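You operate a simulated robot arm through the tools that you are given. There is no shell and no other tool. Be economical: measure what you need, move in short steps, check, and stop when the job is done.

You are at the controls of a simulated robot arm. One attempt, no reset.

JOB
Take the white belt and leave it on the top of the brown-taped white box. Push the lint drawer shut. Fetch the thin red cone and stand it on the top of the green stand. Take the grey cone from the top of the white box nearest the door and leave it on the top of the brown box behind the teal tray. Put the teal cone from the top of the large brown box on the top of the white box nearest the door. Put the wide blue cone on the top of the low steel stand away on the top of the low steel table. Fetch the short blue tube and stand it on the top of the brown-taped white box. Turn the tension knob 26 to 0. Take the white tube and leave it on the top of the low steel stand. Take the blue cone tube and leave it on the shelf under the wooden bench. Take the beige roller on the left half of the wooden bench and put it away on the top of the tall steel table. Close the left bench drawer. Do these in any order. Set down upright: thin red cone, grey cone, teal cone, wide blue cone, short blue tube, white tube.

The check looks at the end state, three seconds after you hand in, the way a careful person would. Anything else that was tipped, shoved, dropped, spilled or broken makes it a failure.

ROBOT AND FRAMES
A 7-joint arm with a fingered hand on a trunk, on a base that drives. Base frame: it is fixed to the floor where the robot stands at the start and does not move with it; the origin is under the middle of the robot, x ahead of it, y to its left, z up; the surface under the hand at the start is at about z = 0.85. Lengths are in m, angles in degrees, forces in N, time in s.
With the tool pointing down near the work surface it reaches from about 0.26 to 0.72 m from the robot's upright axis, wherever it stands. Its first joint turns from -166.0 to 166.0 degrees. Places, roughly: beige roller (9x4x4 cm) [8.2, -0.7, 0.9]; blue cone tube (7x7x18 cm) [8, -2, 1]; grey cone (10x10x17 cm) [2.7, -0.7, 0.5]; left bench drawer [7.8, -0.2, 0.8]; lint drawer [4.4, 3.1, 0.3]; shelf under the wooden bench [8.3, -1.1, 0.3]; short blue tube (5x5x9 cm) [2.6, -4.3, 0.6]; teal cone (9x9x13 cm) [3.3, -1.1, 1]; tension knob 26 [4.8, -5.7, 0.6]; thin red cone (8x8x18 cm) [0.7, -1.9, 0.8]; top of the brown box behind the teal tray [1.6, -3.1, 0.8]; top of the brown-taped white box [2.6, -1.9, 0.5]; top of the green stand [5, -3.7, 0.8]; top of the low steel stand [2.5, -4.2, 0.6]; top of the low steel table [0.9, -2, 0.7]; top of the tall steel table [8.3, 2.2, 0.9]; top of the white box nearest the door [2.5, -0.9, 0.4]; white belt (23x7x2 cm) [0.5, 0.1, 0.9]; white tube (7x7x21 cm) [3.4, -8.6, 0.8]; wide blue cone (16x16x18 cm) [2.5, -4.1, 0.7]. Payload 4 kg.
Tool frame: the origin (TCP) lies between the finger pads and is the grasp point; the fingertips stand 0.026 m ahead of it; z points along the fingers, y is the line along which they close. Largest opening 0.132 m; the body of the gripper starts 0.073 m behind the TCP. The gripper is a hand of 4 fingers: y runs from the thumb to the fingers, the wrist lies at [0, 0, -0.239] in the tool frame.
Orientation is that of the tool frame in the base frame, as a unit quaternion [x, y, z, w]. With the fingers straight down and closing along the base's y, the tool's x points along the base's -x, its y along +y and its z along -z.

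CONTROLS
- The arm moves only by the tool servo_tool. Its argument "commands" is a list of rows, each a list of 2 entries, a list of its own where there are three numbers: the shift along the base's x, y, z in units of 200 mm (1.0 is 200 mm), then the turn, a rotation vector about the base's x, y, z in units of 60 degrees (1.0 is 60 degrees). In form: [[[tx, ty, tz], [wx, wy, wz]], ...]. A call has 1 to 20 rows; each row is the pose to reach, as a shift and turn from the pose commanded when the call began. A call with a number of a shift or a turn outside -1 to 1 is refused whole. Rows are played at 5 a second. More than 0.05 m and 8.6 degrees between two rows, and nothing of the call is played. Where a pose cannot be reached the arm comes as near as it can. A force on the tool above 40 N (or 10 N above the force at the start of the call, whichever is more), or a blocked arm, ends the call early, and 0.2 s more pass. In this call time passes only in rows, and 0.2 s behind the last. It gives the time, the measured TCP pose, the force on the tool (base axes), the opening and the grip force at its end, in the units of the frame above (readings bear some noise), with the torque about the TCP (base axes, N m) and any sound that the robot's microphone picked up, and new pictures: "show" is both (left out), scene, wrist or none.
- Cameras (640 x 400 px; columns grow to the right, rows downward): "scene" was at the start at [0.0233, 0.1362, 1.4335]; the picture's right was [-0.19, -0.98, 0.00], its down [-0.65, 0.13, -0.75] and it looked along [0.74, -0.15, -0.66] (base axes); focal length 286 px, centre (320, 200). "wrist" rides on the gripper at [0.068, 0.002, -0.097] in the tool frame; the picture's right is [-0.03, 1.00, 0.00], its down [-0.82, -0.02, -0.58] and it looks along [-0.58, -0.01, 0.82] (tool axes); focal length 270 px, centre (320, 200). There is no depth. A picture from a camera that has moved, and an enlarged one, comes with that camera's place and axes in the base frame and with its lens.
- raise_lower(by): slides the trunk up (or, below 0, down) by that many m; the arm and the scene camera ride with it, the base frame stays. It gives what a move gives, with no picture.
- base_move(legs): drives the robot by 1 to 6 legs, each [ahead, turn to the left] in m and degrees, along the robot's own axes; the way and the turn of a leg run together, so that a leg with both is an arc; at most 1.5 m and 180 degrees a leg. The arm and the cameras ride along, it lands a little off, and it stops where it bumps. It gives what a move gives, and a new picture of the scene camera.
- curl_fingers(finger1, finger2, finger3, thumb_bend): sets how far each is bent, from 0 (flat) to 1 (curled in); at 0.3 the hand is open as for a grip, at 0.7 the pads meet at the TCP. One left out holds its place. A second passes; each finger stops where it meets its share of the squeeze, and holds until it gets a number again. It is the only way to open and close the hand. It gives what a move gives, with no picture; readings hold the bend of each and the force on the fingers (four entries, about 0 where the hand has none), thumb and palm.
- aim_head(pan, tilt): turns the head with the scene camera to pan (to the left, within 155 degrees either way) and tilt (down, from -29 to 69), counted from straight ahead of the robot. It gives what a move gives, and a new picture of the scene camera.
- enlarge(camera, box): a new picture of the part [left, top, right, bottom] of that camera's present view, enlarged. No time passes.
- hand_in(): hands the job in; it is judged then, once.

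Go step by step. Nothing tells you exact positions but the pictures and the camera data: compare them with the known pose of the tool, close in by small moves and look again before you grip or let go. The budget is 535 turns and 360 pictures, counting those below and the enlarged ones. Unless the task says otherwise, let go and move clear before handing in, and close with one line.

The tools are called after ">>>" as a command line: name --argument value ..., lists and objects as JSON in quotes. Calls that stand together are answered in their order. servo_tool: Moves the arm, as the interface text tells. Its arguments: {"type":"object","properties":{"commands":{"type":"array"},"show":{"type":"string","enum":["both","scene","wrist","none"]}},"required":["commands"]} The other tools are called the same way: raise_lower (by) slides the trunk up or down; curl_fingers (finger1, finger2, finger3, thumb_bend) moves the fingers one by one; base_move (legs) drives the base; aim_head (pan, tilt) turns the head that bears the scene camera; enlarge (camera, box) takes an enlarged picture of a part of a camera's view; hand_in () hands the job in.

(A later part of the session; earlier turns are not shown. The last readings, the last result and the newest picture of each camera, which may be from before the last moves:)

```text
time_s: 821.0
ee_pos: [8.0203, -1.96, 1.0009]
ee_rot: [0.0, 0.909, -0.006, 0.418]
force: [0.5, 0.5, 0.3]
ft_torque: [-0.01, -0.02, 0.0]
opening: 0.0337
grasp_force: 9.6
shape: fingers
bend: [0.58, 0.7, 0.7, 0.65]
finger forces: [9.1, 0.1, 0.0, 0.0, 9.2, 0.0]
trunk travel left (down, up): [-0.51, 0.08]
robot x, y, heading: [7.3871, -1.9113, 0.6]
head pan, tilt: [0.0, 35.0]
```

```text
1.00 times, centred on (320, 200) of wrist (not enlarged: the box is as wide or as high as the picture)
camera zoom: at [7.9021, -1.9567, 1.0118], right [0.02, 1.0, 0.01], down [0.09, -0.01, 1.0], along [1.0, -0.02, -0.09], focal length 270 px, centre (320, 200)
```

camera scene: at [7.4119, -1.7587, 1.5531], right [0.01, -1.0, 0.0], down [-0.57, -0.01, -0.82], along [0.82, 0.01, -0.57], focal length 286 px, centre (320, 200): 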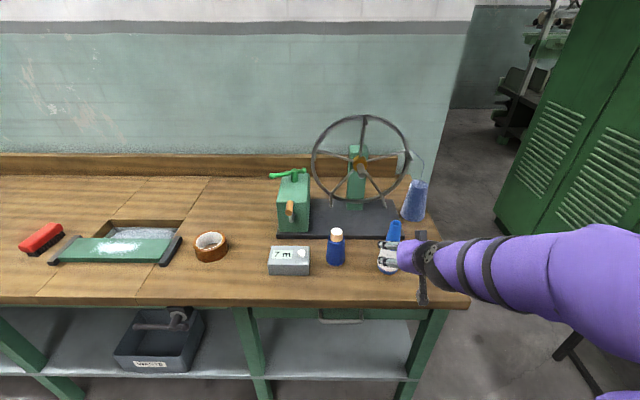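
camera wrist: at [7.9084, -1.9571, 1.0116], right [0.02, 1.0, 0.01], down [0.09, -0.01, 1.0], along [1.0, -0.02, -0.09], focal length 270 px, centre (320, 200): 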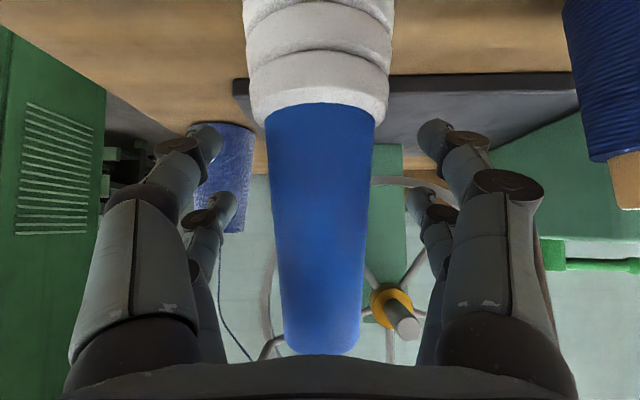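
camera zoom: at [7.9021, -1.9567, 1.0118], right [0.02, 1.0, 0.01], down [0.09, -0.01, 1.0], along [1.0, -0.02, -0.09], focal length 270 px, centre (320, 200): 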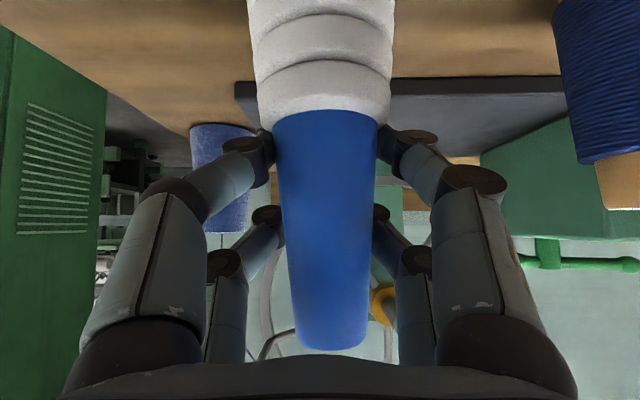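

Only one finger pair grips. I'll reopen, shift 1.2 cm toward me, and close again.

>>> curl_fingers --finger1 0.42 --finger2 0.42 --finger3 0.42 --thumb_bend 0.42

>>> servo_tool --commands '[[[-0.07, 0, 0.02], [0, 0, 0]]]' --show "none"

>>> curl_fingers --finger1 0.7 --finger2 0.7 --finger3 0.7 --thumb_bend 0.7

>>> enlarge --camera "wrist" --box '[0, 0, 640, 400]'

```text
time_s: 822.0
ee_pos: [8.0198, -1.96, 0.9996]
ee_rot: [0.001, 0.908, -0.006, 0.418]
force: [0.1, -0.2, 0.5]
ft_torque: [-0.01, 0.01, 0.02]
opening: 0.0926
grasp_force: 0.1
shape: fingers
bend: [0.42, 0.42, 0.42, 0.42]
finger forces: [0.0, 0.0, 0.1, 0.0, 0.0, 0.0]
trunk travel left (down, up): [-0.51, 0.08]
robot x, y, heading: [7.3839, -1.9069, 0.4]
head pan, tilt: [0.0, 35.0]
```

```text
time_s: 822.4
ee_pos: [8.0054, -1.961, 1.0046]
ee_rot: [0.001, 0.909, -0.006, 0.418]
force: [-0.7, 0.1, 0.6]
ft_torque: [-0.01, -0.02, 0.02]
opening: 0.0923
grasp_force: 0.0
shape: fingers
bend: [0.42, 0.42, 0.42, 0.42]
finger forces: [0.0, 0.1, 0.0, 0.0, 0.0, 0.1]
trunk travel left (down, up): [-0.51, 0.08]
robot x, y, heading: [7.3828, -1.9125, 0.4]
head pan, tilt: [0.0, 35.0]
```

```text
time_s: 823.4
ee_pos: [8.0043, -1.9599, 1.005]
ee_rot: [-0.001, 0.908, -0.005, 0.418]
force: [-0.2, -1.0, 1.2]
ft_torque: [-0.05, 0.03, 0.0]
opening: 0.0381
grasp_force: 13.7
shape: fingers
bend: [0.57, 0.65, 0.67, 0.64]
finger forces: [9.9, 3.3, 1.6, 0.1, 12.1, 0.0]
trunk travel left (down, up): [-0.51, 0.08]
robot x, y, heading: [7.3843, -1.9128, 0.6]
head pan, tilt: [0.0, 35.0]
```

```text
1.00 times, centred on (320, 200) of wrist (not enlarged: the box is as wide or as high as the picture)
camera zoom: at [7.888, -1.9577, 1.015], right [0.02, 1.0, 0.01], down [0.09, -0.01, 1.0], along [1.0, -0.02, -0.09], focal length 270 px, centre (320, 200)
```

zoom: 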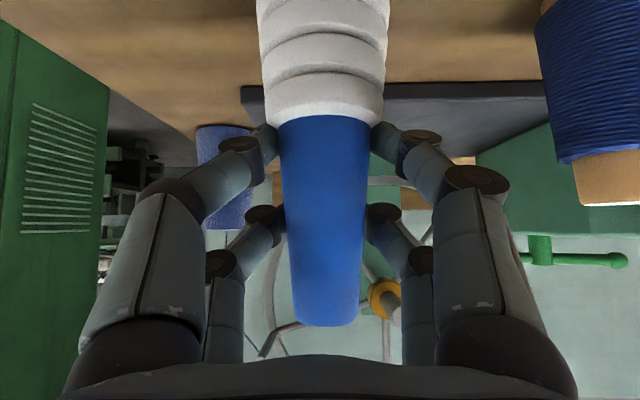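

All four contact now. Squeezing gently more and lifting.

>>> curl_fingers --finger1 0.78 --finger2 0.8 --finger3 0.8 --thumb_bend 0.78

>>> raise_lower --by 0.06

>>> enlarge --camera "wrist" --box '[0, 0, 640, 400]'

```text
time_s: 824.4
ee_pos: [8.0057, -1.96, 1.0055]
ee_rot: [-0.001, 0.908, -0.005, 0.419]
force: [-1.2, -0.9, 7.0]
ft_torque: [-0.08, 0.26, 0.03]
opening: 0.0378
grasp_force: 24.5
shape: fingers
bend: [0.56, 0.7, 0.75, 0.66]
finger forces: [11.9, 10.3, 6.8, 0.0, 19.9, 0.0]
trunk travel left (down, up): [-0.51, 0.08]
robot x, y, heading: [7.3868, -1.9123, 0.5]
head pan, tilt: [0.0, 35.0]
```

```text
time_s: 825.4
ee_pos: [8.0058, -1.9612, 1.0638]
ee_rot: [0.001, 0.909, -0.006, 0.418]
force: [-2.9, 0.1, 0.1]
ft_torque: [0.06, 0.2, -0.03]
opening: 0.0329
grasp_force: 13.4
shape: fingers
bend: [0.54, 0.71, 0.78, 0.66]
finger forces: [11.1, 3.0, 0.1, 0.1, 13.5, 0.0]
trunk travel left (down, up): [-0.57, 0.02]
robot x, y, heading: [7.3864, -1.911, 0.3]
head pan, tilt: [0.0, 35.0]
```

```text
1.00 times, centred on (320, 200) of wrist (not enlarged: the box is as wide or as high as the picture)
camera zoom: at [7.8882, -1.9577, 1.0749], right [0.02, 1.0, 0.01], down [0.09, -0.01, 1.0], along [1.0, -0.02, -0.09], focal length 270 px, centre (320, 200)
```

zoom: 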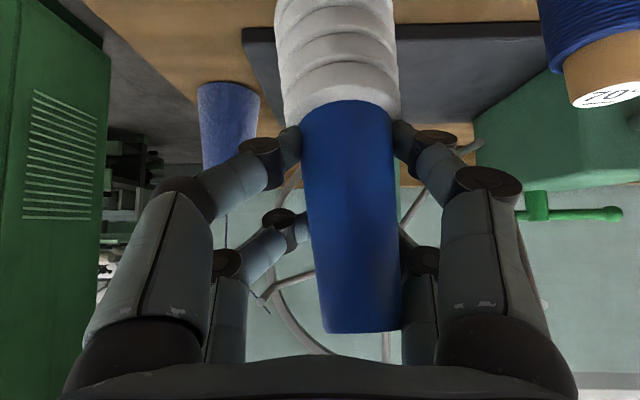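

>>> servo_tool --commands '[[[0, 0, 0.15], [0, 0, 0]], [[-0.05, 0, 0.3], [0, 0, 0]]]' --show "both"

```text
time_s: 826.0
ee_pos: [7.9969, -1.9598, 1.1242]
ee_rot: [0.0, 0.909, -0.006, 0.418]
force: [-3.4, 0.0, 0.0]
ft_torque: [-0.05, 0.24, -0.03]
opening: 0.0335
grasp_force: 13.7
shape: fingers
bend: [0.54, 0.71, 0.78, 0.66]
finger forces: [11.8, 2.6, 0.0, 0.1, 13.9, 0.1]
trunk travel left (down, up): [-0.57, 0.02]
robot x, y, heading: [7.3803, -1.9127, 0.5]
head pan, tilt: [0.0, 35.0]
camera scene: at [7.4115, -1.7586, 1.6131], right [0.01, -1.0, 0.0], down [-0.57, -0.01, -0.82], along [0.82, 0.01, -0.57], focal length 286 px, centre (320, 200)
camera wrist: at [7.8786, -1.9581, 1.1353], right [0.02, 1.0, 0.01], down [0.09, -0.01, 1.0], along [1.0, -0.02, -0.09], focal length 270 px, centre (320, 200)
```

scene: 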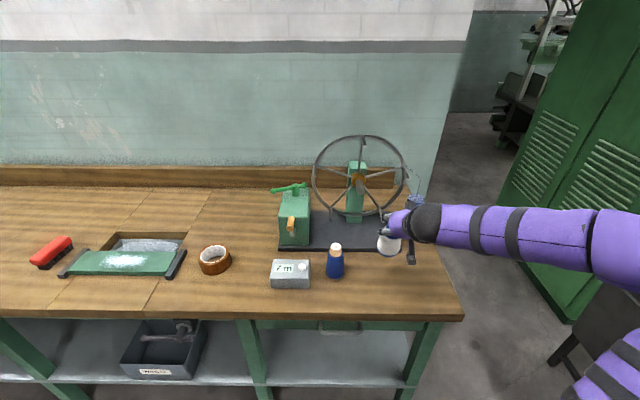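
wrist: 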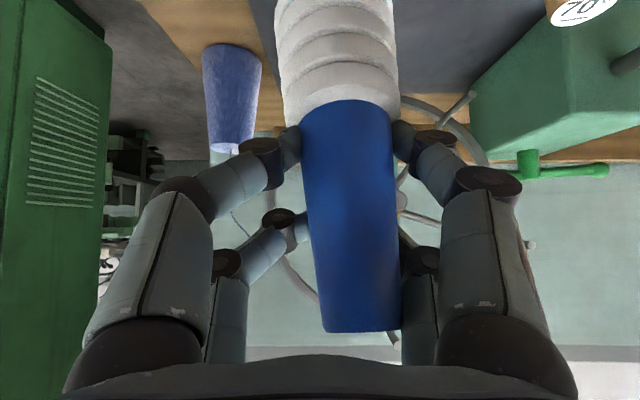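

The tube is lifted, leaning about 11° toward me. I'll back out, lower the trunk fully, correct the lean, and bring it in front of the right shelf bay.

>>> base_move --legs '[[-0.4, 0]]'

>>> raise_lower --by -0.4

>>> raise_lower --by -0.17

>>> servo_tool --commands '[[[0, 0.1, -0.1], [0.03, 0.08, 0]], [[0, 0.2, -0.2], [0.07, 0.18, 0]], [[0, 0.3, -0.3], [0.07, 0.18, 0]], [[0, 0.4, -0.4], [0.07, 0.18, 0]]]' --show "both"

```text
time_s: 828.5
ee_pos: [7.5999, -1.9639, 1.1242]
ee_rot: [-0.001, 0.909, -0.005, 0.417]
force: [2.0, 0.5, -0.7]
ft_torque: [-0.01, -0.23, 0.03]
opening: 0.0341
grasp_force: 13.6
shape: fingers
bend: [0.53, 0.71, 0.78, 0.66]
finger forces: [12.3, 1.1, 0.0, 0.0, 12.7, 0.1]
trunk travel left (down, up): [-0.57, 0.02]
robot x, y, heading: [6.9888, -1.9147, 1.0]
head pan, tilt: [0.0, 35.0]
camera scene: at [7.015, -1.7638, 1.6131], right [0.02, -1.0, 0.0], down [-0.57, -0.01, -0.82], along [0.82, 0.01, -0.57], focal length 286 px, centre (320, 200)
```

scene: 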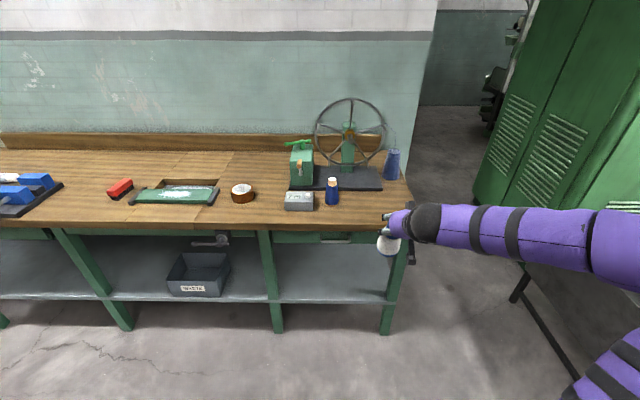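

```text
time_s: 832.3
ee_pos: [7.6007, -1.963, 0.724]
ee_rot: [-0.001, 0.908, -0.005, 0.418]
force: [-1.6, -0.5, -0.1]
ft_torque: [-0.01, 0.17, -0.02]
opening: 0.0341
grasp_force: 14.2
shape: fingers
bend: [0.53, 0.71, 0.78, 0.66]
finger forces: [12.4, 1.7, 0.0, 0.0, 13.8, 0.0]
trunk travel left (down, up): [-0.17, 0.42]
robot x, y, heading: [6.9895, -1.9157, 1.1]
head pan, tilt: [0.0, 35.0]
```

```text
time_s: 834.2
ee_pos: [7.5994, -1.9642, 0.5531]
ee_rot: [-0.002, 0.909, -0.005, 0.418]
force: [-2.2, 0.1, 0.5]
ft_torque: [0.02, 0.19, 0.0]
opening: 0.034
grasp_force: 13.4
shape: fingers
bend: [0.53, 0.71, 0.78, 0.66]
finger forces: [12.4, 1.6, 0.1, 0.0, 13.8, 0.0]
trunk travel left (down, up): [0.0, 0.59]
robot x, y, heading: [6.9882, -1.914, 0.8]
head pan, tilt: [0.0, 35.0]
```

```text
time_s: 835.2
ee_pos: [7.6018, -1.8831, 0.4739]
ee_rot: [0.014, 0.943, 0.028, 0.331]
force: [-2.5, 0.1, 1.1]
ft_torque: [-0.01, 0.23, 0.02]
opening: 0.0343
grasp_force: 14.0
shape: fingers
bend: [0.53, 0.71, 0.78, 0.71]
finger forces: [12.3, 1.6, 0.0, 0.0, 13.8, 0.1]
trunk travel left (down, up): [0.0, 0.59]
robot x, y, heading: [6.9879, -1.9165, 0.8]
head pan, tilt: [0.0, 35.0]
camera scene: at [7.015, -1.7639, 1.0432], right [0.02, -1.0, 0.0], down [-0.57, -0.01, -0.82], along [0.82, 0.01, -0.57], focal length 286 px, centre (320, 200)
camera wrist: at [7.4883, -1.8826, 0.5077], right [0.03, 1.0, 0.08], down [0.28, -0.08, 0.96], along [0.96, 0.0, -0.28], focal length 270 px, centre (320, 200)
```

scene: 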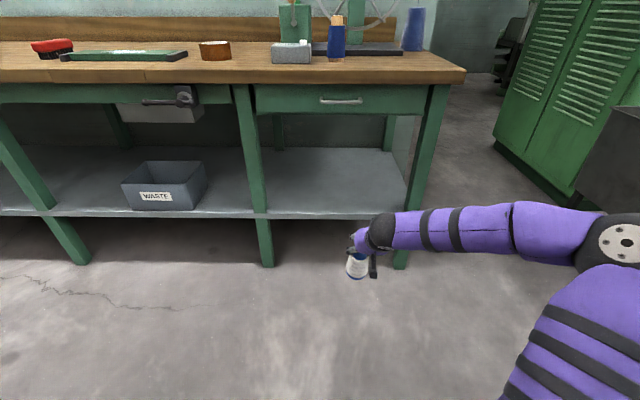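
wrist: 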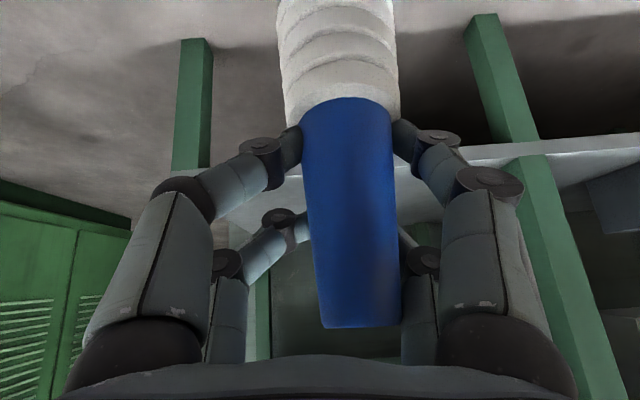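

Everything lines up with the right bay: shelf at z≈0.295, tube bottom at about 0.35. Driving forward into it.

>>> base_move --legs '[[0.3, 0]]'

>>> base_move --legs '[[0.18, 0]]'

>>> enlarge --camera "wrist" --box '[0, 0, 640, 400]'

```text
time_s: 837.2
ee_pos: [7.8955, -1.8786, 0.4754]
ee_rot: [0.015, 0.943, 0.028, 0.33]
force: [1.8, 1.1, -1.0]
ft_torque: [0.0, -0.21, 0.01]
opening: 0.0341
grasp_force: 12.9
shape: fingers
bend: [0.53, 0.71, 0.78, 0.71]
finger forces: [12.3, 0.8, 0.0, 0.1, 12.7, 0.0]
trunk travel left (down, up): [0.0, 0.59]
robot x, y, heading: [7.2841, -1.91, 0.6]
head pan, tilt: [0.0, 35.0]
camera scene: at [7.3085, -1.7595, 1.0431], right [0.01, -1.0, 0.0], down [-0.57, -0.01, -0.82], along [0.82, 0.01, -0.57], focal length 286 px, centre (320, 200)
```

scene: 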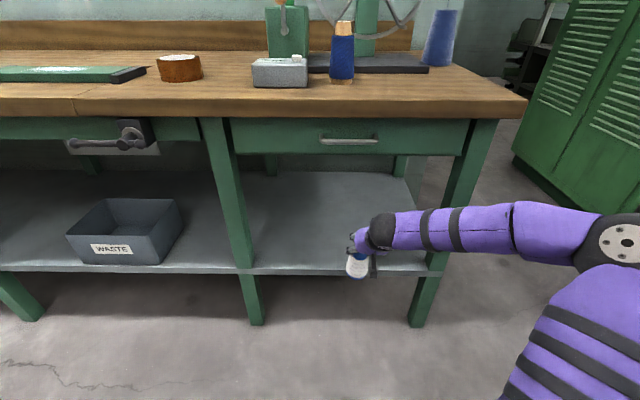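

```text
time_s: 838.7
ee_pos: [8.0723, -1.8766, 0.4751]
ee_rot: [0.012, 0.944, 0.029, 0.33]
force: [-1.0, 0.0, -0.3]
ft_torque: [0.0, 0.19, -0.01]
opening: 0.034
grasp_force: 14.0
shape: fingers
bend: [0.53, 0.71, 0.78, 0.71]
finger forces: [12.3, 1.6, 0.1, 0.1, 13.8, 0.0]
trunk travel left (down, up): [0.0, 0.59]
robot x, y, heading: [7.4603, -1.9093, 0.9]
head pan, tilt: [0.0, 35.0]
camera scene: at [7.4855, -1.7568, 1.0431], right [0.02, -1.0, 0.0], down [-0.57, -0.01, -0.82], along [0.82, 0.01, -0.57], focal length 286 px, centre (320, 200)
```

scene: 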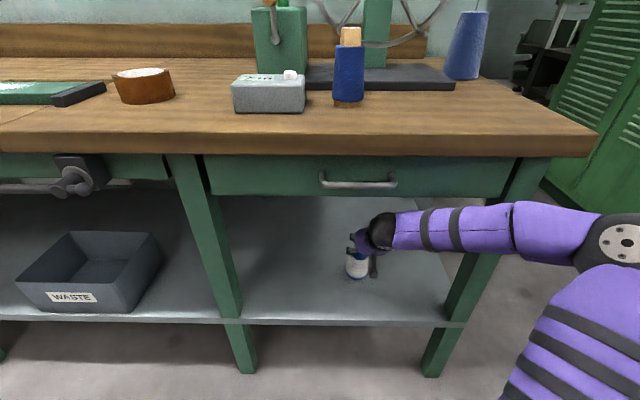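

```text
1.00 times, centred on (320, 200) of wrist (not enlarged: the box is as wide or as high as the picture)
camera zoom: at [7.9587, -1.8755, 0.5077], right [0.03, 1.0, 0.08], down [0.28, -0.08, 0.96], along [0.96, 0.0, -0.28], focal length 270 px, centre (320, 200)
```

zoom: 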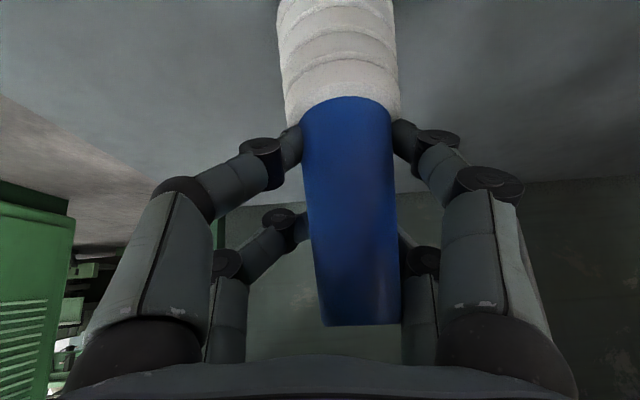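

The tube is inside the bay over the shelf. Lowering to contact.

>>> servo_tool --commands '[[[0, 0, -0.05], [0, 0, 0]], [[0, 0, -0.1], [0, 0, 0]], [[0, 0, -0.13], [0, 0, 0]], [[0, 0, -0.16], [0, 0, 0]], [[0, 0, -0.19], [0, 0, 0]], [[0, 0, -0.22], [0, 0, 0]], [[0, 0, -0.25], [0, 0, 0]]]' --show "scene"

```text
time_s: 839.9
ee_pos: [8.075, -1.8749, 0.4458]
ee_rot: [0.012, 0.941, 0.029, 0.338]
force: [-0.7, -1.3, 19.4]
ft_torque: [-0.23, 0.53, 0.08]
opening: 0.0347
grasp_force: 23.2
shape: fingers
bend: [0.54, 0.71, 0.78, 0.73]
finger forces: [12.5, 12.5, 0.0, 0.0, 22.0, 0.0]
trunk travel left (down, up): [0.0, 0.59]
robot x, y, heading: [7.4595, -1.9101, 1.2]
head pan, tilt: [0.0, 35.0]
stopped in row 5: the force on the tool passed its limit at 43 N (the readings are from after the stop); the commanded pose is now the measured one
camera scene: at [7.4843, -1.7569, 1.043], right [0.02, -1.0, 0.0], down [-0.57, -0.01, -0.82], along [0.82, 0.01, -0.57], focal length 286 px, centre (320, 200)
```

scene: 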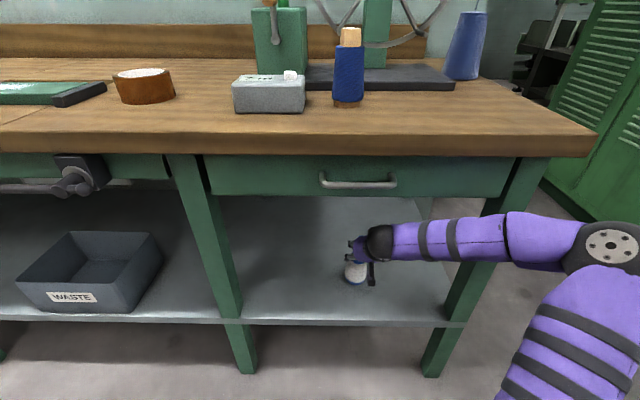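

Contact with the shelf. Releasing gently in two stages.

>>> curl_fingers --finger1 0.5 --finger2 0.62 --finger3 0.66 --thumb_bend 0.6

>>> curl_fingers --finger1 0.38 --finger2 0.38 --finger3 0.38 --thumb_bend 0.38

>>> enlarge --camera "wrist" --box '[0, 0, 640, 400]'

```text
time_s: 840.9
ee_pos: [8.0741, -1.8748, 0.4436]
ee_rot: [0.012, 0.942, 0.03, 0.335]
force: [-0.5, 0.3, -0.2]
ft_torque: [0.01, -0.02, 0.01]
opening: 0.0493
grasp_force: 0.1
shape: fingers
bend: [0.5, 0.62, 0.66, 0.6]
finger forces: [0.1, 0.0, 0.1, 0.0, 0.1, 0.0]
trunk travel left (down, up): [0.0, 0.59]
robot x, y, heading: [7.457, -1.9067, 0.8]
head pan, tilt: [0.0, 35.0]
```

```text
time_s: 841.9
ee_pos: [8.0749, -1.8747, 0.4436]
ee_rot: [0.012, 0.941, 0.03, 0.336]
force: [-0.5, 0.8, 0.1]
ft_torque: [0.0, 0.02, 0.0]
opening: 0.1059
grasp_force: 0.1
shape: fingers
bend: [0.38, 0.38, 0.38, 0.38]
finger forces: [0.0, 0.1, 0.1, 0.0, 0.0, 0.1]
trunk travel left (down, up): [0.0, 0.59]
robot x, y, heading: [7.4587, -1.909, 0.9]
head pan, tilt: [0.0, 35.0]
```

```text
1.00 times, centred on (320, 200) of wrist (not enlarged: the box is as wide or as high as the picture)
camera zoom: at [7.9606, -1.8746, 0.4744], right [0.02, 1.0, 0.08], down [0.27, -0.08, 0.96], along [0.96, 0.0, -0.27], focal length 270 px, centre (320, 200)
```

zoom: 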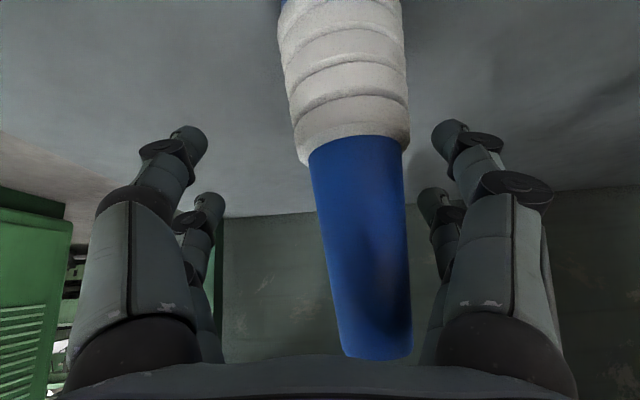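

The tube stands on the shelf. Backing straight out.

>>> base_move --legs '[[-0.5, 0]]'

>>> enlarge --camera "scene" --box '[240, 120, 440, 245]'

```text
time_s: 844.9
ee_pos: [7.5684, -1.8836, 0.4428]
ee_rot: [0.012, 0.942, 0.03, 0.335]
force: [-0.2, 0.2, -0.5]
ft_torque: [0.03, -0.02, -0.01]
opening: 0.106
grasp_force: 0.1
shape: fingers
bend: [0.38, 0.38, 0.38, 0.38]
finger forces: [0.1, 0.0, 0.1, 0.1, 0.0, 0.1]
trunk travel left (down, up): [0.0, 0.59]
robot x, y, heading: [6.9521, -1.9192, 0.8]
head pan, tilt: [0.0, 35.0]
camera scene: at [6.9802, -1.7644, 1.0431], right [0.01, -1.0, 0.0], down [-0.57, -0.01, -0.82], along [0.82, 0.01, -0.57], focal length 286 px, centre (320, 200)
```

scene: 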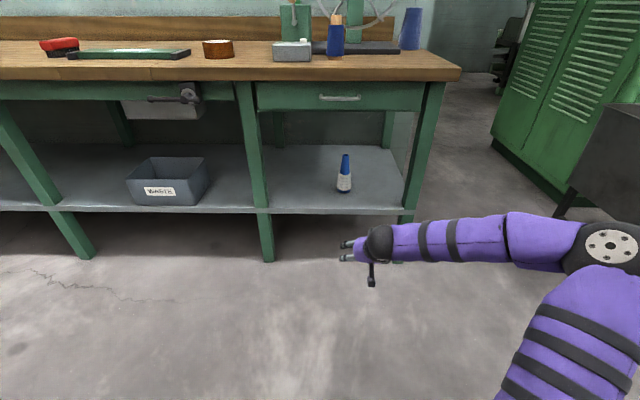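

```text
3.20 times, centred on (340, 182) of scene
camera zoom: at [6.9802, -1.7644, 1.0431], right [0.01, -1.0, 0.0], down [-0.57, -0.01, -0.82], along [0.82, 0.01, -0.57], focal length 914 px, centre (256, 256)
```

zoom: 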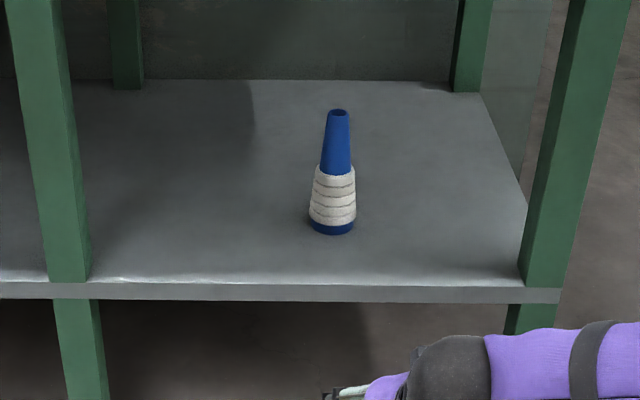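

The blue cone tube stands on the shelf. Remaining: grey cone, teal cone and wide blue cone, so I'll straighten the hand and drive back west.

>>> raise_lower --by 0.4

>>> raise_lower --by 0.16

>>> servo_tool --commands '[[[-0.05, 0, 0], [0, 0.13, 0]], [[-0.1, 0, 0], [0, 0.26, 0]], [[-0.15, 0, 0], [-0.03, 0.39, 0]], [[-0.2, 0, 0], [-0.05, 0.52, 0]], [[-0.25, 0, 0], [-0.07, 0.65, 0]]]' --show "none"

>>> base_move --legs '[[0, 170], [1.4, 0], [1.28, 0], [0, -81], [1.35, 0], [0, 90]]'

```text
time_s: 848.7
ee_pos: [7.5684, -1.8841, 0.8422]
ee_rot: [0.012, 0.942, 0.03, 0.335]
force: [0.7, -0.1, 0.1]
ft_torque: [0.01, 0.02, -0.02]
opening: 0.1061
grasp_force: 0.0
shape: fingers
bend: [0.38, 0.38, 0.38, 0.38]
finger forces: [0.0, 0.0, 0.0, 0.0, 0.1, 0.0]
trunk travel left (down, up): [-0.4, 0.19]
robot x, y, heading: [6.953, -1.9157, 0.7]
head pan, tilt: [0.0, 35.0]
```

```text
time_s: 850.5
ee_pos: [7.5689, -1.883, 1.0023]
ee_rot: [0.013, 0.942, 0.029, 0.335]
force: [0.9, 0.2, 0.2]
ft_torque: [0.03, -0.01, 0.01]
opening: 0.1055
grasp_force: 0.1
shape: fingers
bend: [0.38, 0.38, 0.38, 0.38]
finger forces: [0.1, 0.0, 0.0, 0.1, 0.0, 0.0]
trunk travel left (down, up): [-0.56, 0.03]
robot x, y, heading: [6.9553, -1.9173, 0.6]
head pan, tilt: [0.0, 35.0]
```

```text
time_s: 851.7
ee_pos: [7.5191, -1.8832, 1.0037]
ee_rot: [0.008, 1.0, -0.011, 0.0]
force: [0.3, -0.3, -0.8]
ft_torque: [0.02, -0.02, 0.01]
opening: 0.1064
grasp_force: 0.1
shape: fingers
bend: [0.38, 0.38, 0.38, 0.38]
finger forces: [0.0, 0.1, 0.0, 0.0, 0.1, 0.0]
trunk travel left (down, up): [-0.56, 0.03]
robot x, y, heading: [6.9524, -1.9213, 0.8]
head pan, tilt: [0.0, 35.0]
```

```text
time_s: 887.1
ee_pos: [3.6155, -0.3648, 1.0025]
ee_rot: [1.0, 0.02, -0.002, -0.01]
force: [0.5, 0.7, 0.0]
ft_torque: [0.04, 0.0, -0.01]
opening: 0.1062
grasp_force: 0.1
shape: fingers
bend: [0.38, 0.38, 0.38, 0.38]
finger forces: [0.0, 0.1, 0.0, 0.1, 0.0, 0.0]
trunk travel left (down, up): [-0.56, 0.03]
robot x, y, heading: [4.1762, -0.2979, -175.6]
head pan, tilt: [0.0, 35.0]
camera scene: at [4.1612, -0.4528, 1.6031], right [-0.07, 1.0, 0.0], down [0.57, 0.04, -0.82], along [-0.82, -0.06, -0.57], focal length 286 px, centre (320, 200)
```

scene: 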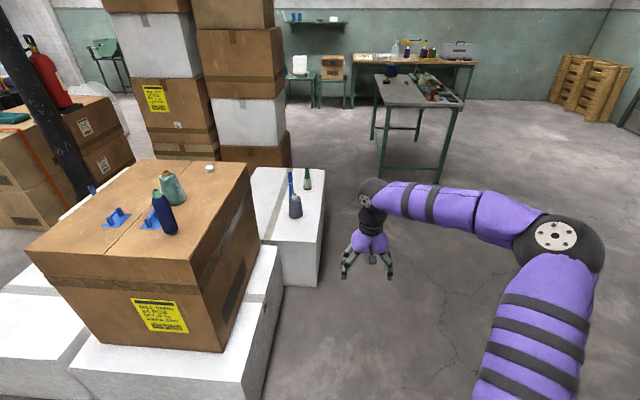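

>>> base_move --legs '[[0, -14.6], [0.8, 0], [0.76, 0], [0, 100]]'

>>> aim_head --pan 0 --tilt 50

```text
time_s: 900.7
ee_pos: [2.6555, -0.5744, 1.0034]
ee_rot: [0.727, 0.686, -0.008, -0.007]
force: [-0.5, 0.3, -0.3]
ft_torque: [-0.01, 0.03, 0.04]
opening: 0.106
grasp_force: 0.0
shape: fingers
bend: [0.38, 0.38, 0.38, 0.38]
finger forces: [0.1, 0.1, 0.0, 0.0, 0.1, 0.0]
trunk travel left (down, up): [-0.56, 0.03]
robot x, y, heading: [2.6456, -0.0087, -91.5]
head pan, tilt: [0.0, 35.0]
camera scene: at [2.7958, -0.0413, 1.6031], right [-1.0, 0.02, 0.0], down [0.01, 0.57, -0.82], along [-0.02, -0.82, -0.57], focal length 286 px, centre (320, 200)
```

scene: 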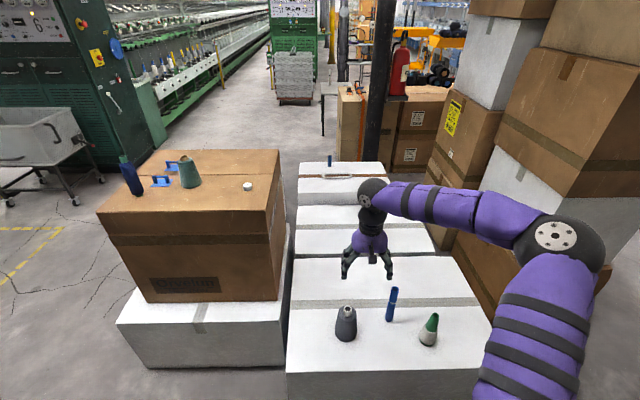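

```text
time_s: 901.5
ee_pos: [2.6557, -0.5742, 1.0028]
ee_rot: [0.727, 0.687, -0.009, -0.006]
force: [0.3, -0.2, 0.1]
ft_torque: [0.01, 0.02, -0.02]
opening: 0.1059
grasp_force: 0.0
shape: fingers
bend: [0.38, 0.38, 0.38, 0.38]
finger forces: [0.0, 0.1, 0.1, 0.1, 0.1, 0.1]
trunk travel left (down, up): [-0.56, 0.03]
robot x, y, heading: [2.6437, -0.0073, -91.4]
head pan, tilt: [0.0, 50.0]
camera scene: at [2.7961, -0.0303, 1.5814], right [-1.0, 0.02, 0.0], down [0.02, 0.77, -0.64], along [-0.02, -0.64, -0.77], focal length 286 px, centre (320, 200)
```

scene: 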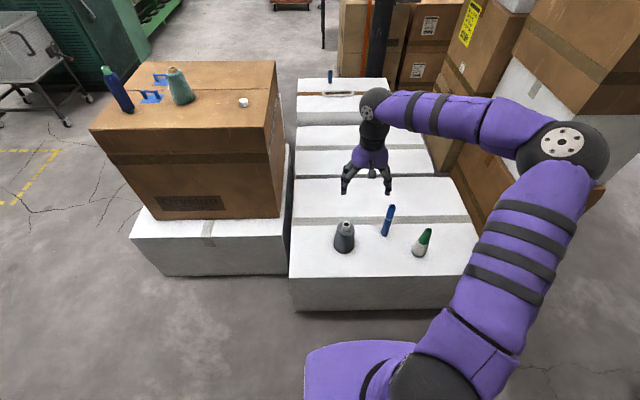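

The grey cone is at about (2.665, −0.712) on the nearest white box. I'll centre over it and lower the trunk.

>>> curl_fingers --finger1 0.28 --finger2 0.28 --finger3 0.28 --thumb_bend 0.28

>>> servo_tool --commands '[[[0, -0.23, 0], [0, 0, 0]], [[0, -0.46, 0], [0, 0, 0]], [[0.04, -0.69, 0], [0, 0, 0]]]' --show "none"

>>> raise_lower --by -0.3

>>> enlarge --camera "wrist" --box '[0, 0, 640, 400]'

```text
time_s: 902.5
ee_pos: [2.6546, -0.5752, 1.003]
ee_rot: [0.727, 0.686, -0.008, -0.006]
force: [0.8, -0.4, -0.4]
ft_torque: [0.0, 0.01, -0.01]
opening: 0.1367
grasp_force: 0.0
shape: fingers
bend: [0.28, 0.28, 0.28, 0.28]
finger forces: [0.0, 0.0, 0.0, 0.0, 0.1, 0.0]
trunk travel left (down, up): [-0.56, 0.03]
robot x, y, heading: [2.6441, -0.0062, -91.5]
head pan, tilt: [0.0, 50.0]
```

```text
time_s: 903.3
ee_pos: [2.6649, -0.7141, 1.0028]
ee_rot: [0.727, 0.686, -0.009, -0.008]
force: [0.1, 0.2, 0.6]
ft_torque: [-0.01, 0.01, -0.03]
opening: 0.137
grasp_force: 0.0
shape: fingers
bend: [0.28, 0.28, 0.28, 0.28]
finger forces: [0.0, 0.1, 0.0, 0.0, 0.0, 0.0]
trunk travel left (down, up): [-0.56, 0.03]
robot x, y, heading: [2.6438, -0.0089, -91.4]
head pan, tilt: [0.0, 50.0]
```

```text
time_s: 906.3
ee_pos: [2.6628, -0.7144, 0.7039]
ee_rot: [0.727, 0.686, -0.008, -0.007]
force: [-0.5, -0.3, 0.1]
ft_torque: [0.0, -0.01, 0.02]
opening: 0.1365
grasp_force: 0.2
shape: fingers
bend: [0.28, 0.28, 0.28, 0.28]
finger forces: [0.0, 0.0, 0.0, 0.0, 0.0, 0.0]
trunk travel left (down, up): [-0.26, 0.33]
robot x, y, heading: [2.6437, -0.0112, -91.4]
head pan, tilt: [0.0, 50.0]
```

```text
1.00 times, centred on (320, 200) of wrist (not enlarged: the box is as wide or as high as the picture)
camera zoom: at [2.6714, -0.6455, 0.7999], right [1.0, -0.08, -0.02], down [-0.06, -0.81, 0.58], along [-0.07, -0.58, -0.81], focal length 270 px, centre (320, 200)
```

zoom: 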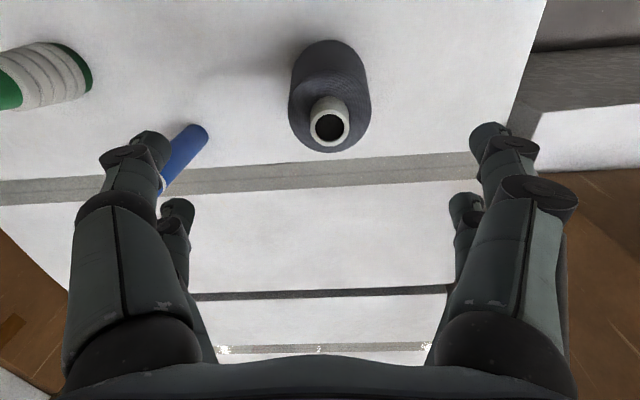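

>>> servo_tool --commands '[[[0.025, -0.045, -0.2], [0, 0, 0]], [[0.025, -0.045, -0.4], [0, 0, 0]], [[0.025, -0.045, -0.6], [0, 0, 0]], [[0.025, -0.045, -0.82], [0, 0, 0]]]' --show "none"

>>> curl_fingers --finger1 0.65 --finger2 0.65 --finger3 0.65 --thumb_bend 0.65

>>> enlarge --camera "wrist" --box '[0, 0, 640, 400]'

```text
time_s: 907.3
ee_pos: [2.6712, -0.7209, 0.5377]
ee_rot: [0.728, 0.686, -0.008, -0.006]
force: [-0.2, 0.4, 0.5]
ft_torque: [-0.04, -0.01, -0.01]
opening: 0.1367
grasp_force: 0.0
shape: fingers
bend: [0.28, 0.28, 0.28, 0.28]
finger forces: [0.0, 0.0, 0.0, 0.0, 0.0, 0.0]
trunk travel left (down, up): [-0.26, 0.33]
robot x, y, heading: [2.6466, -0.0091, -91.5]
head pan, tilt: [0.0, 50.0]
```

```text
time_s: 908.3
ee_pos: [2.6695, -0.7215, 0.5394]
ee_rot: [0.727, 0.687, -0.008, -0.007]
force: [-3.4, 0.8, 1.1]
ft_torque: [0.01, 0.25, -0.01]
opening: 0.0665
grasp_force: 19.8
shape: fingers
bend: [0.49, 0.47, 0.49, 0.57]
finger forces: [9.2, 10.0, 7.8, 0.1, 14.0, 0.1]
trunk travel left (down, up): [-0.26, 0.33]
robot x, y, heading: [2.6444, -0.0075, -91.3]
head pan, tilt: [0.0, 50.0]
```

```text
1.00 times, centred on (320, 200) of wrist (not enlarged: the box is as wide or as high as the picture)
camera zoom: at [2.6779, -0.6536, 0.6351], right [1.0, -0.08, -0.02], down [-0.06, -0.81, 0.58], along [-0.07, -0.58, -0.81], focal length 270 px, centre (320, 200)
```

zoom: 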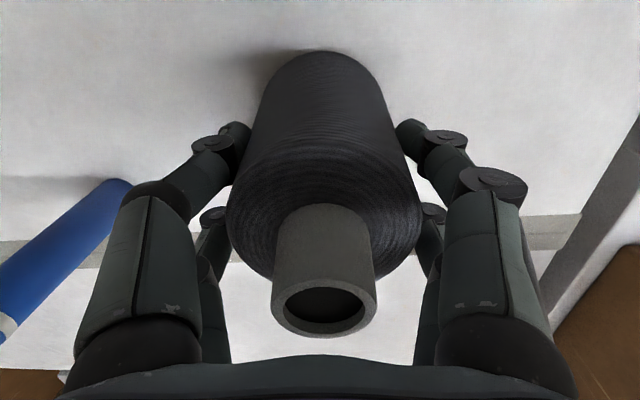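

Solid grip. Squeezing a little more and lifting with the trunk.

>>> curl_fingers --finger1 0.7 --finger2 0.7 --finger3 0.7 --thumb_bend 0.72

>>> raise_lower --by 0.33

>>> servo_tool --commands '[[[0, 0.2, 0.15], [0, 0, 0]], [[0, 0.4, 0.3], [0, 0, 0]], [[0, 0.6, 0.45], [0, 0, 0]], [[0, 0.8, 0.6], [0, 0, 0]], [[0, 0.95, 0.75], [0, 0, 0]]]' --show "wrist"

```text
time_s: 909.3
ee_pos: [2.6698, -0.7228, 0.5388]
ee_rot: [0.727, 0.687, -0.009, -0.007]
force: [-2.2, 0.2, -0.1]
ft_torque: [0.0, 0.09, -0.02]
opening: 0.066
grasp_force: 24.7
shape: fingers
bend: [0.45, 0.43, 0.54, 0.61]
finger forces: [11.5, 12.8, 8.1, 0.0, 17.0, 0.0]
trunk travel left (down, up): [-0.26, 0.33]
robot x, y, heading: [2.6448, -0.0095, -91.0]
head pan, tilt: [0.0, 50.0]
```

```text
time_s: 912.6
ee_pos: [2.6698, -0.7216, 0.8686]
ee_rot: [0.727, 0.687, -0.009, -0.006]
force: [-0.2, 1.0, -5.8]
ft_torque: [0.03, 0.06, -0.01]
opening: 0.0657
grasp_force: 24.2
shape: fingers
bend: [0.44, 0.42, 0.54, 0.62]
finger forces: [11.6, 13.2, 7.3, 0.0, 16.1, 0.1]
trunk travel left (down, up): [-0.59, 0.0]
robot x, y, heading: [2.6445, -0.0058, -91.4]
head pan, tilt: [0.0, 50.0]
```

```text
time_s: 913.8
ee_pos: [2.6702, -0.5331, 1.0168]
ee_rot: [0.727, 0.686, -0.009, -0.007]
force: [0.6, 0.1, -5.1]
ft_torque: [0.02, 0.04, 0.03]
opening: 0.0653
grasp_force: 24.5
shape: fingers
bend: [0.44, 0.42, 0.54, 0.62]
finger forces: [11.9, 13.5, 7.5, 0.0, 15.9, 0.0]
trunk travel left (down, up): [-0.59, 0.0]
robot x, y, heading: [2.6432, -0.0082, -91.3]
head pan, tilt: [0.0, 50.0]
camera wrist: at [2.6787, -0.4641, 1.1133], right [1.0, -0.08, -0.02], down [-0.06, -0.81, 0.58], along [-0.07, -0.58, -0.81], focal length 270 px, centre (320, 200)
```

wrist: 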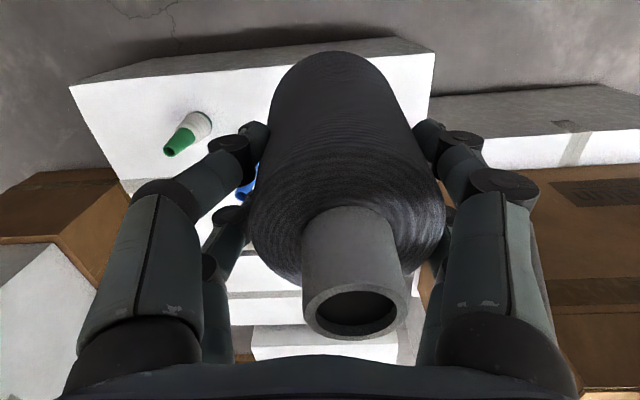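

Held well. Driving west through the corridor.

>>> base_move --legs '[[0, -88.7], [0.62, 0], [0, 30], [0.95, 0], [0, -30], [1.2, 0]]'

```text
time_s: 925.7
ee_pos: [1.2074, -0.534, 1.0169]
ee_rot: [0.971, 0.24, -0.004, -0.009]
force: [-0.1, -0.1, -4.8]
ft_torque: [0.07, 0.04, -0.02]
opening: 0.0643
grasp_force: 24.9
shape: fingers
bend: [0.43, 0.41, 0.56, 0.63]
finger forces: [11.6, 14.0, 7.6, 0.1, 16.3, 0.1]
trunk travel left (down, up): [-0.59, 0.0]
robot x, y, heading: [1.6454, -0.2459, -154.2]
head pan, tilt: [0.0, 50.0]
stopped in leg 4: the robot was blocked; the commanded pose is now the measured one
camera scene: at [1.6958, -0.3885, 1.6114], right [-0.44, 0.9, 0.0], down [0.69, 0.33, -0.64], along [-0.58, -0.28, -0.77], focal length 286 px, centre (320, 200)
```

scene: 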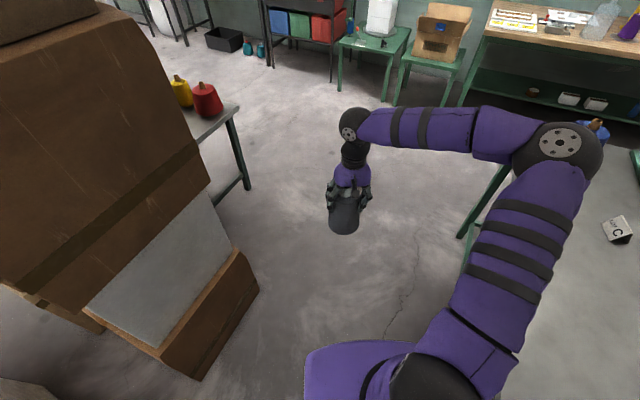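

Blocked by the table corner on my right. I'll back up slightly and take a wider line.

>>> base_move --legs '[[-0.15, 0], [0, 27], [0.43, 0], [0, -52.8], [1.4, 0]]'

```text
time_s: 930.6
ee_pos: [1.2612, -0.9445, 1.0126]
ee_rot: [0.892, 0.452, 0.003, -0.019]
force: [-0.8, 4.9, -6.0]
ft_torque: [0.11, 0.09, 0.14]
opening: 0.064
grasp_force: 29.0
shape: fingers
bend: [0.44, 0.41, 0.55, 0.62]
finger forces: [11.1, 21.0, 7.9, 0.1, 17.2, 0.0]
trunk travel left (down, up): [-0.59, 0.0]
robot x, y, heading: [1.5271, -0.5043, -128.6]
head pan, tilt: [0.0, 50.0]
stopped in leg 3: the force on the tool passed its limit at 50 N (the readings are from after the stop); the commanded pose is now the measured one
camera scene: at [1.6346, -0.6105, 1.6114], right [-0.78, 0.62, 0.0], down [0.48, 0.6, -0.64], along [-0.4, -0.5, -0.77], focal length 286 px, centre (320, 200)
```

scene: 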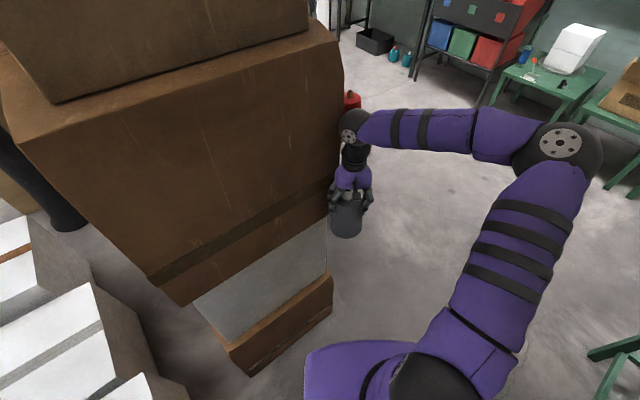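

The hand brushed the stack, and the load is still held. Backing slightly and turning away from it.

>>> base_move --legs '[[-0.05, 0], [0, -51]]'

```text
time_s: 934.1
ee_pos: [1.0442, -0.5392, 1.0128]
ee_rot: [0.999, 0.026, 0.01, -0.015]
force: [0.5, -1.1, -5.5]
ft_torque: [0.02, 0.0, 0.01]
opening: 0.0634
grasp_force: 23.6
shape: fingers
bend: [0.44, 0.41, 0.55, 0.62]
finger forces: [11.5, 13.4, 7.8, 0.0, 15.2, 0.0]
trunk travel left (down, up): [-0.59, 0.0]
robot x, y, heading: [1.5531, -0.4634, -179.4]
head pan, tilt: [0.0, 50.0]
camera scene: at [1.5407, -0.6166, 1.6113], right [-0.01, 1.0, 0.0], down [0.77, 0.01, -0.64], along [-0.64, -0.01, -0.77], focal length 286 px, centre (320, 200)
```

scene: 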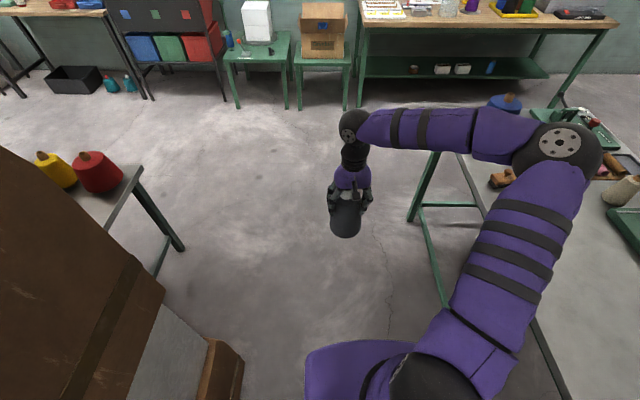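

>>> base_move --legs '[[1.4, 0], [0, 80], [1.3, 0], [1.2, 0], [0, 99]]'

>>> aim_head --pan -5 --tilt 25

```text
time_s: 961.2
ee_pos: [0.1638, -2.8494, 1.0134]
ee_rot: [-0.003, 1.0, -0.016, -0.011]
force: [0.1, 0.4, -4.7]
ft_torque: [-0.02, 0.05, 0.01]
opening: 0.0627
grasp_force: 22.8
shape: fingers
bend: [0.44, 0.41, 0.55, 0.63]
finger forces: [10.1, 13.7, 7.3, 0.1, 14.7, 0.1]
trunk travel left (down, up): [-0.59, 0.0]
robot x, y, heading: [-0.3512, -2.9027, -2.0]
head pan, tilt: [0.0, 50.0]
camera scene: at [-0.3276, -2.751, 1.6113], right [-0.03, -1.0, 0.0], down [-0.77, 0.03, -0.64], along [0.64, -0.02, -0.77], focal length 286 px, centre (320, 200)
```

scene: 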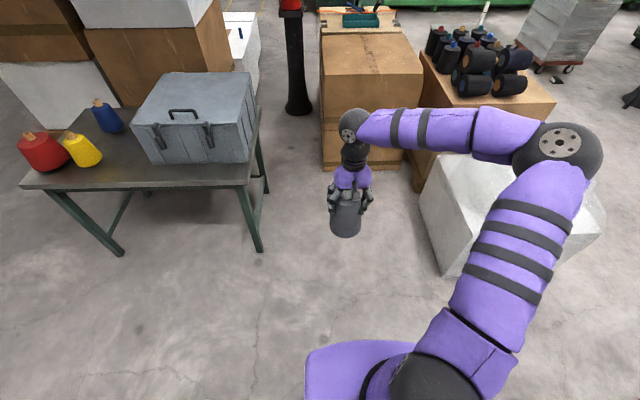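

```text
time_s: 962.1
ee_pos: [0.163, -2.8505, 1.0121]
ee_rot: [-0.004, 1.0, -0.014, -0.01]
force: [-0.3, 0.5, -5.0]
ft_torque: [-0.1, 0.0, 0.02]
opening: 0.0626
grasp_force: 23.0
shape: fingers
bend: [0.44, 0.41, 0.55, 0.63]
finger forces: [10.2, 13.8, 7.4, 0.0, 14.8, 0.0]
trunk travel left (down, up): [-0.59, 0.0]
robot x, y, heading: [-0.3558, -2.9007, -2.3]
head pan, tilt: [-5.0, 25.0]
camera scene: at [-0.3131, -2.7595, 1.6488], right [-0.12, -0.99, 0.0], down [-0.42, 0.05, -0.91], along [0.9, -0.11, -0.42], focal length 286 px, centre (320, 200)
```

scene: 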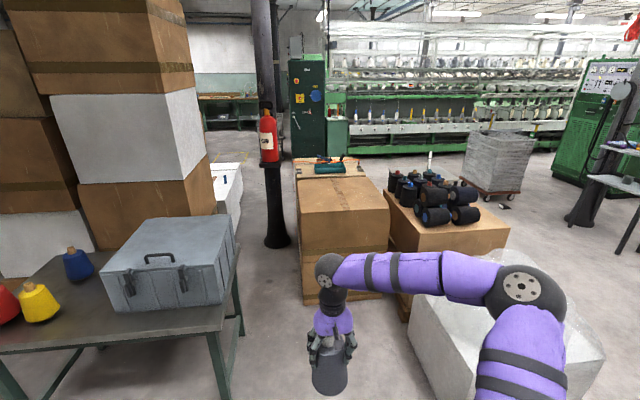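

The brown box behind the tray has its top at about x 1.32–1.95, y −2.82 to −3.41. I'll drive up to its near side.

>>> base_move --legs '[[1.17, -1]]'

>>> aim_head --pan 0 --tilt 42

```text
time_s: 968.1
ee_pos: [1.3397, -2.9388, 1.0129]
ee_rot: [0.02, 1.0, -0.015, -0.01]
force: [0.0, 0.1, -4.7]
ft_torque: [-0.07, 0.0, 0.03]
opening: 0.0627
grasp_force: 23.0
shape: fingers
bend: [0.44, 0.41, 0.55, 0.63]
finger forces: [10.2, 13.7, 7.4, 0.1, 14.9, 0.0]
trunk travel left (down, up): [-0.59, 0.0]
robot x, y, heading: [0.8235, -2.9717, -4.7]
head pan, tilt: [-5.0, 25.0]
camera scene: at [0.8684, -2.8272, 1.6488], right [-0.16, -0.99, 0.0], down [-0.42, 0.07, -0.91], along [0.89, -0.15, -0.42], focal length 286 px, centre (320, 200)
```

scene: 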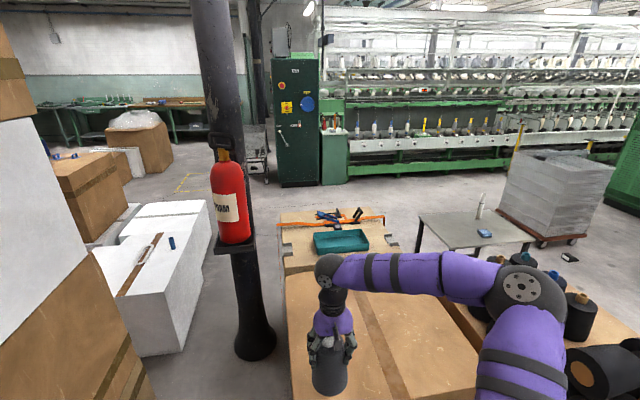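

```text
time_s: 968.9
ee_pos: [1.3399, -2.9397, 1.0133]
ee_rot: [0.018, 1.0, -0.015, -0.011]
force: [-0.3, -0.3, -4.9]
ft_torque: [-0.09, 0.03, -0.01]
opening: 0.0629
grasp_force: 23.6
shape: fingers
bend: [0.44, 0.41, 0.55, 0.63]
finger forces: [10.1, 13.7, 7.4, 0.0, 14.7, 0.0]
trunk travel left (down, up): [-0.59, 0.0]
robot x, y, heading: [0.8269, -2.9678, -4.3]
head pan, tilt: [0.0, 42.0]
camera scene: at [0.8607, -2.8186, 1.6226], right [-0.08, -1.0, 0.0], down [-0.67, 0.05, -0.74], along [0.74, -0.06, -0.67], focal length 286 px, centre (320, 200)
```

scene: 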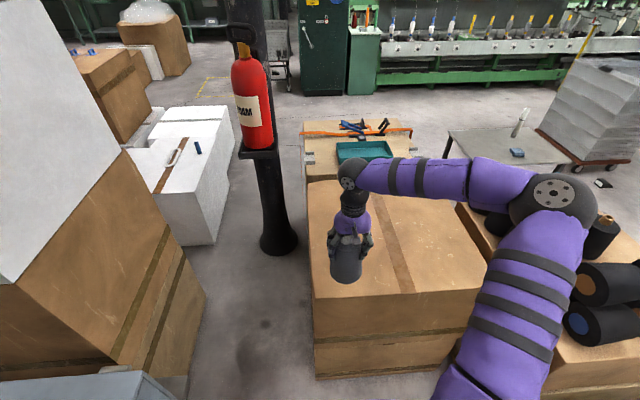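

I'll move the cone over (1.47, −3.03) and check its lean.

>>> servo_tool --commands '[[[0.16, -0.11, 0], [0, 0, 0]], [[0.32, -0.22, 0], [0, 0, 0]], [[0.48, -0.33, 0], [0, 0, 0]], [[0.65, -0.45, -0.1], [0, 0, 0]]]' --show "wrist"

```text
time_s: 969.9
ee_pos: [1.4703, -3.0305, 0.9915]
ee_rot: [0.019, 1.0, -0.014, -0.011]
force: [0.6, 0.3, -5.2]
ft_torque: [-0.07, 0.04, 0.01]
opening: 0.0624
grasp_force: 23.7
shape: fingers
bend: [0.44, 0.41, 0.55, 0.63]
finger forces: [10.7, 13.8, 7.9, 0.1, 14.7, 0.1]
trunk travel left (down, up): [-0.59, 0.0]
robot x, y, heading: [0.8253, -2.9692, -4.6]
head pan, tilt: [0.0, 42.0]
camera wrist: at [1.4044, -3.0238, 1.0894], right [0.06, 1.0, -0.03], down [0.83, -0.04, 0.56], along [0.56, -0.06, -0.83], focal length 270 px, centre (320, 200)
```

wrist: 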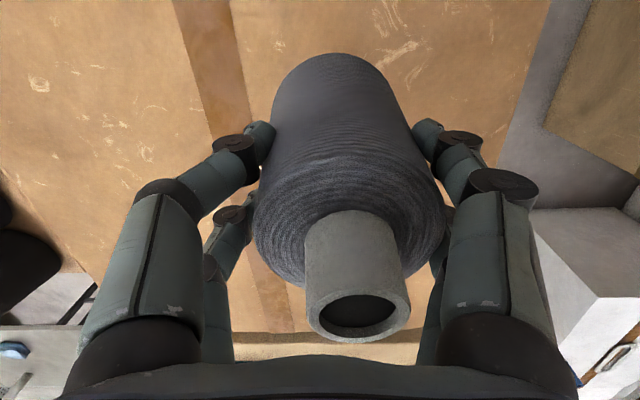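

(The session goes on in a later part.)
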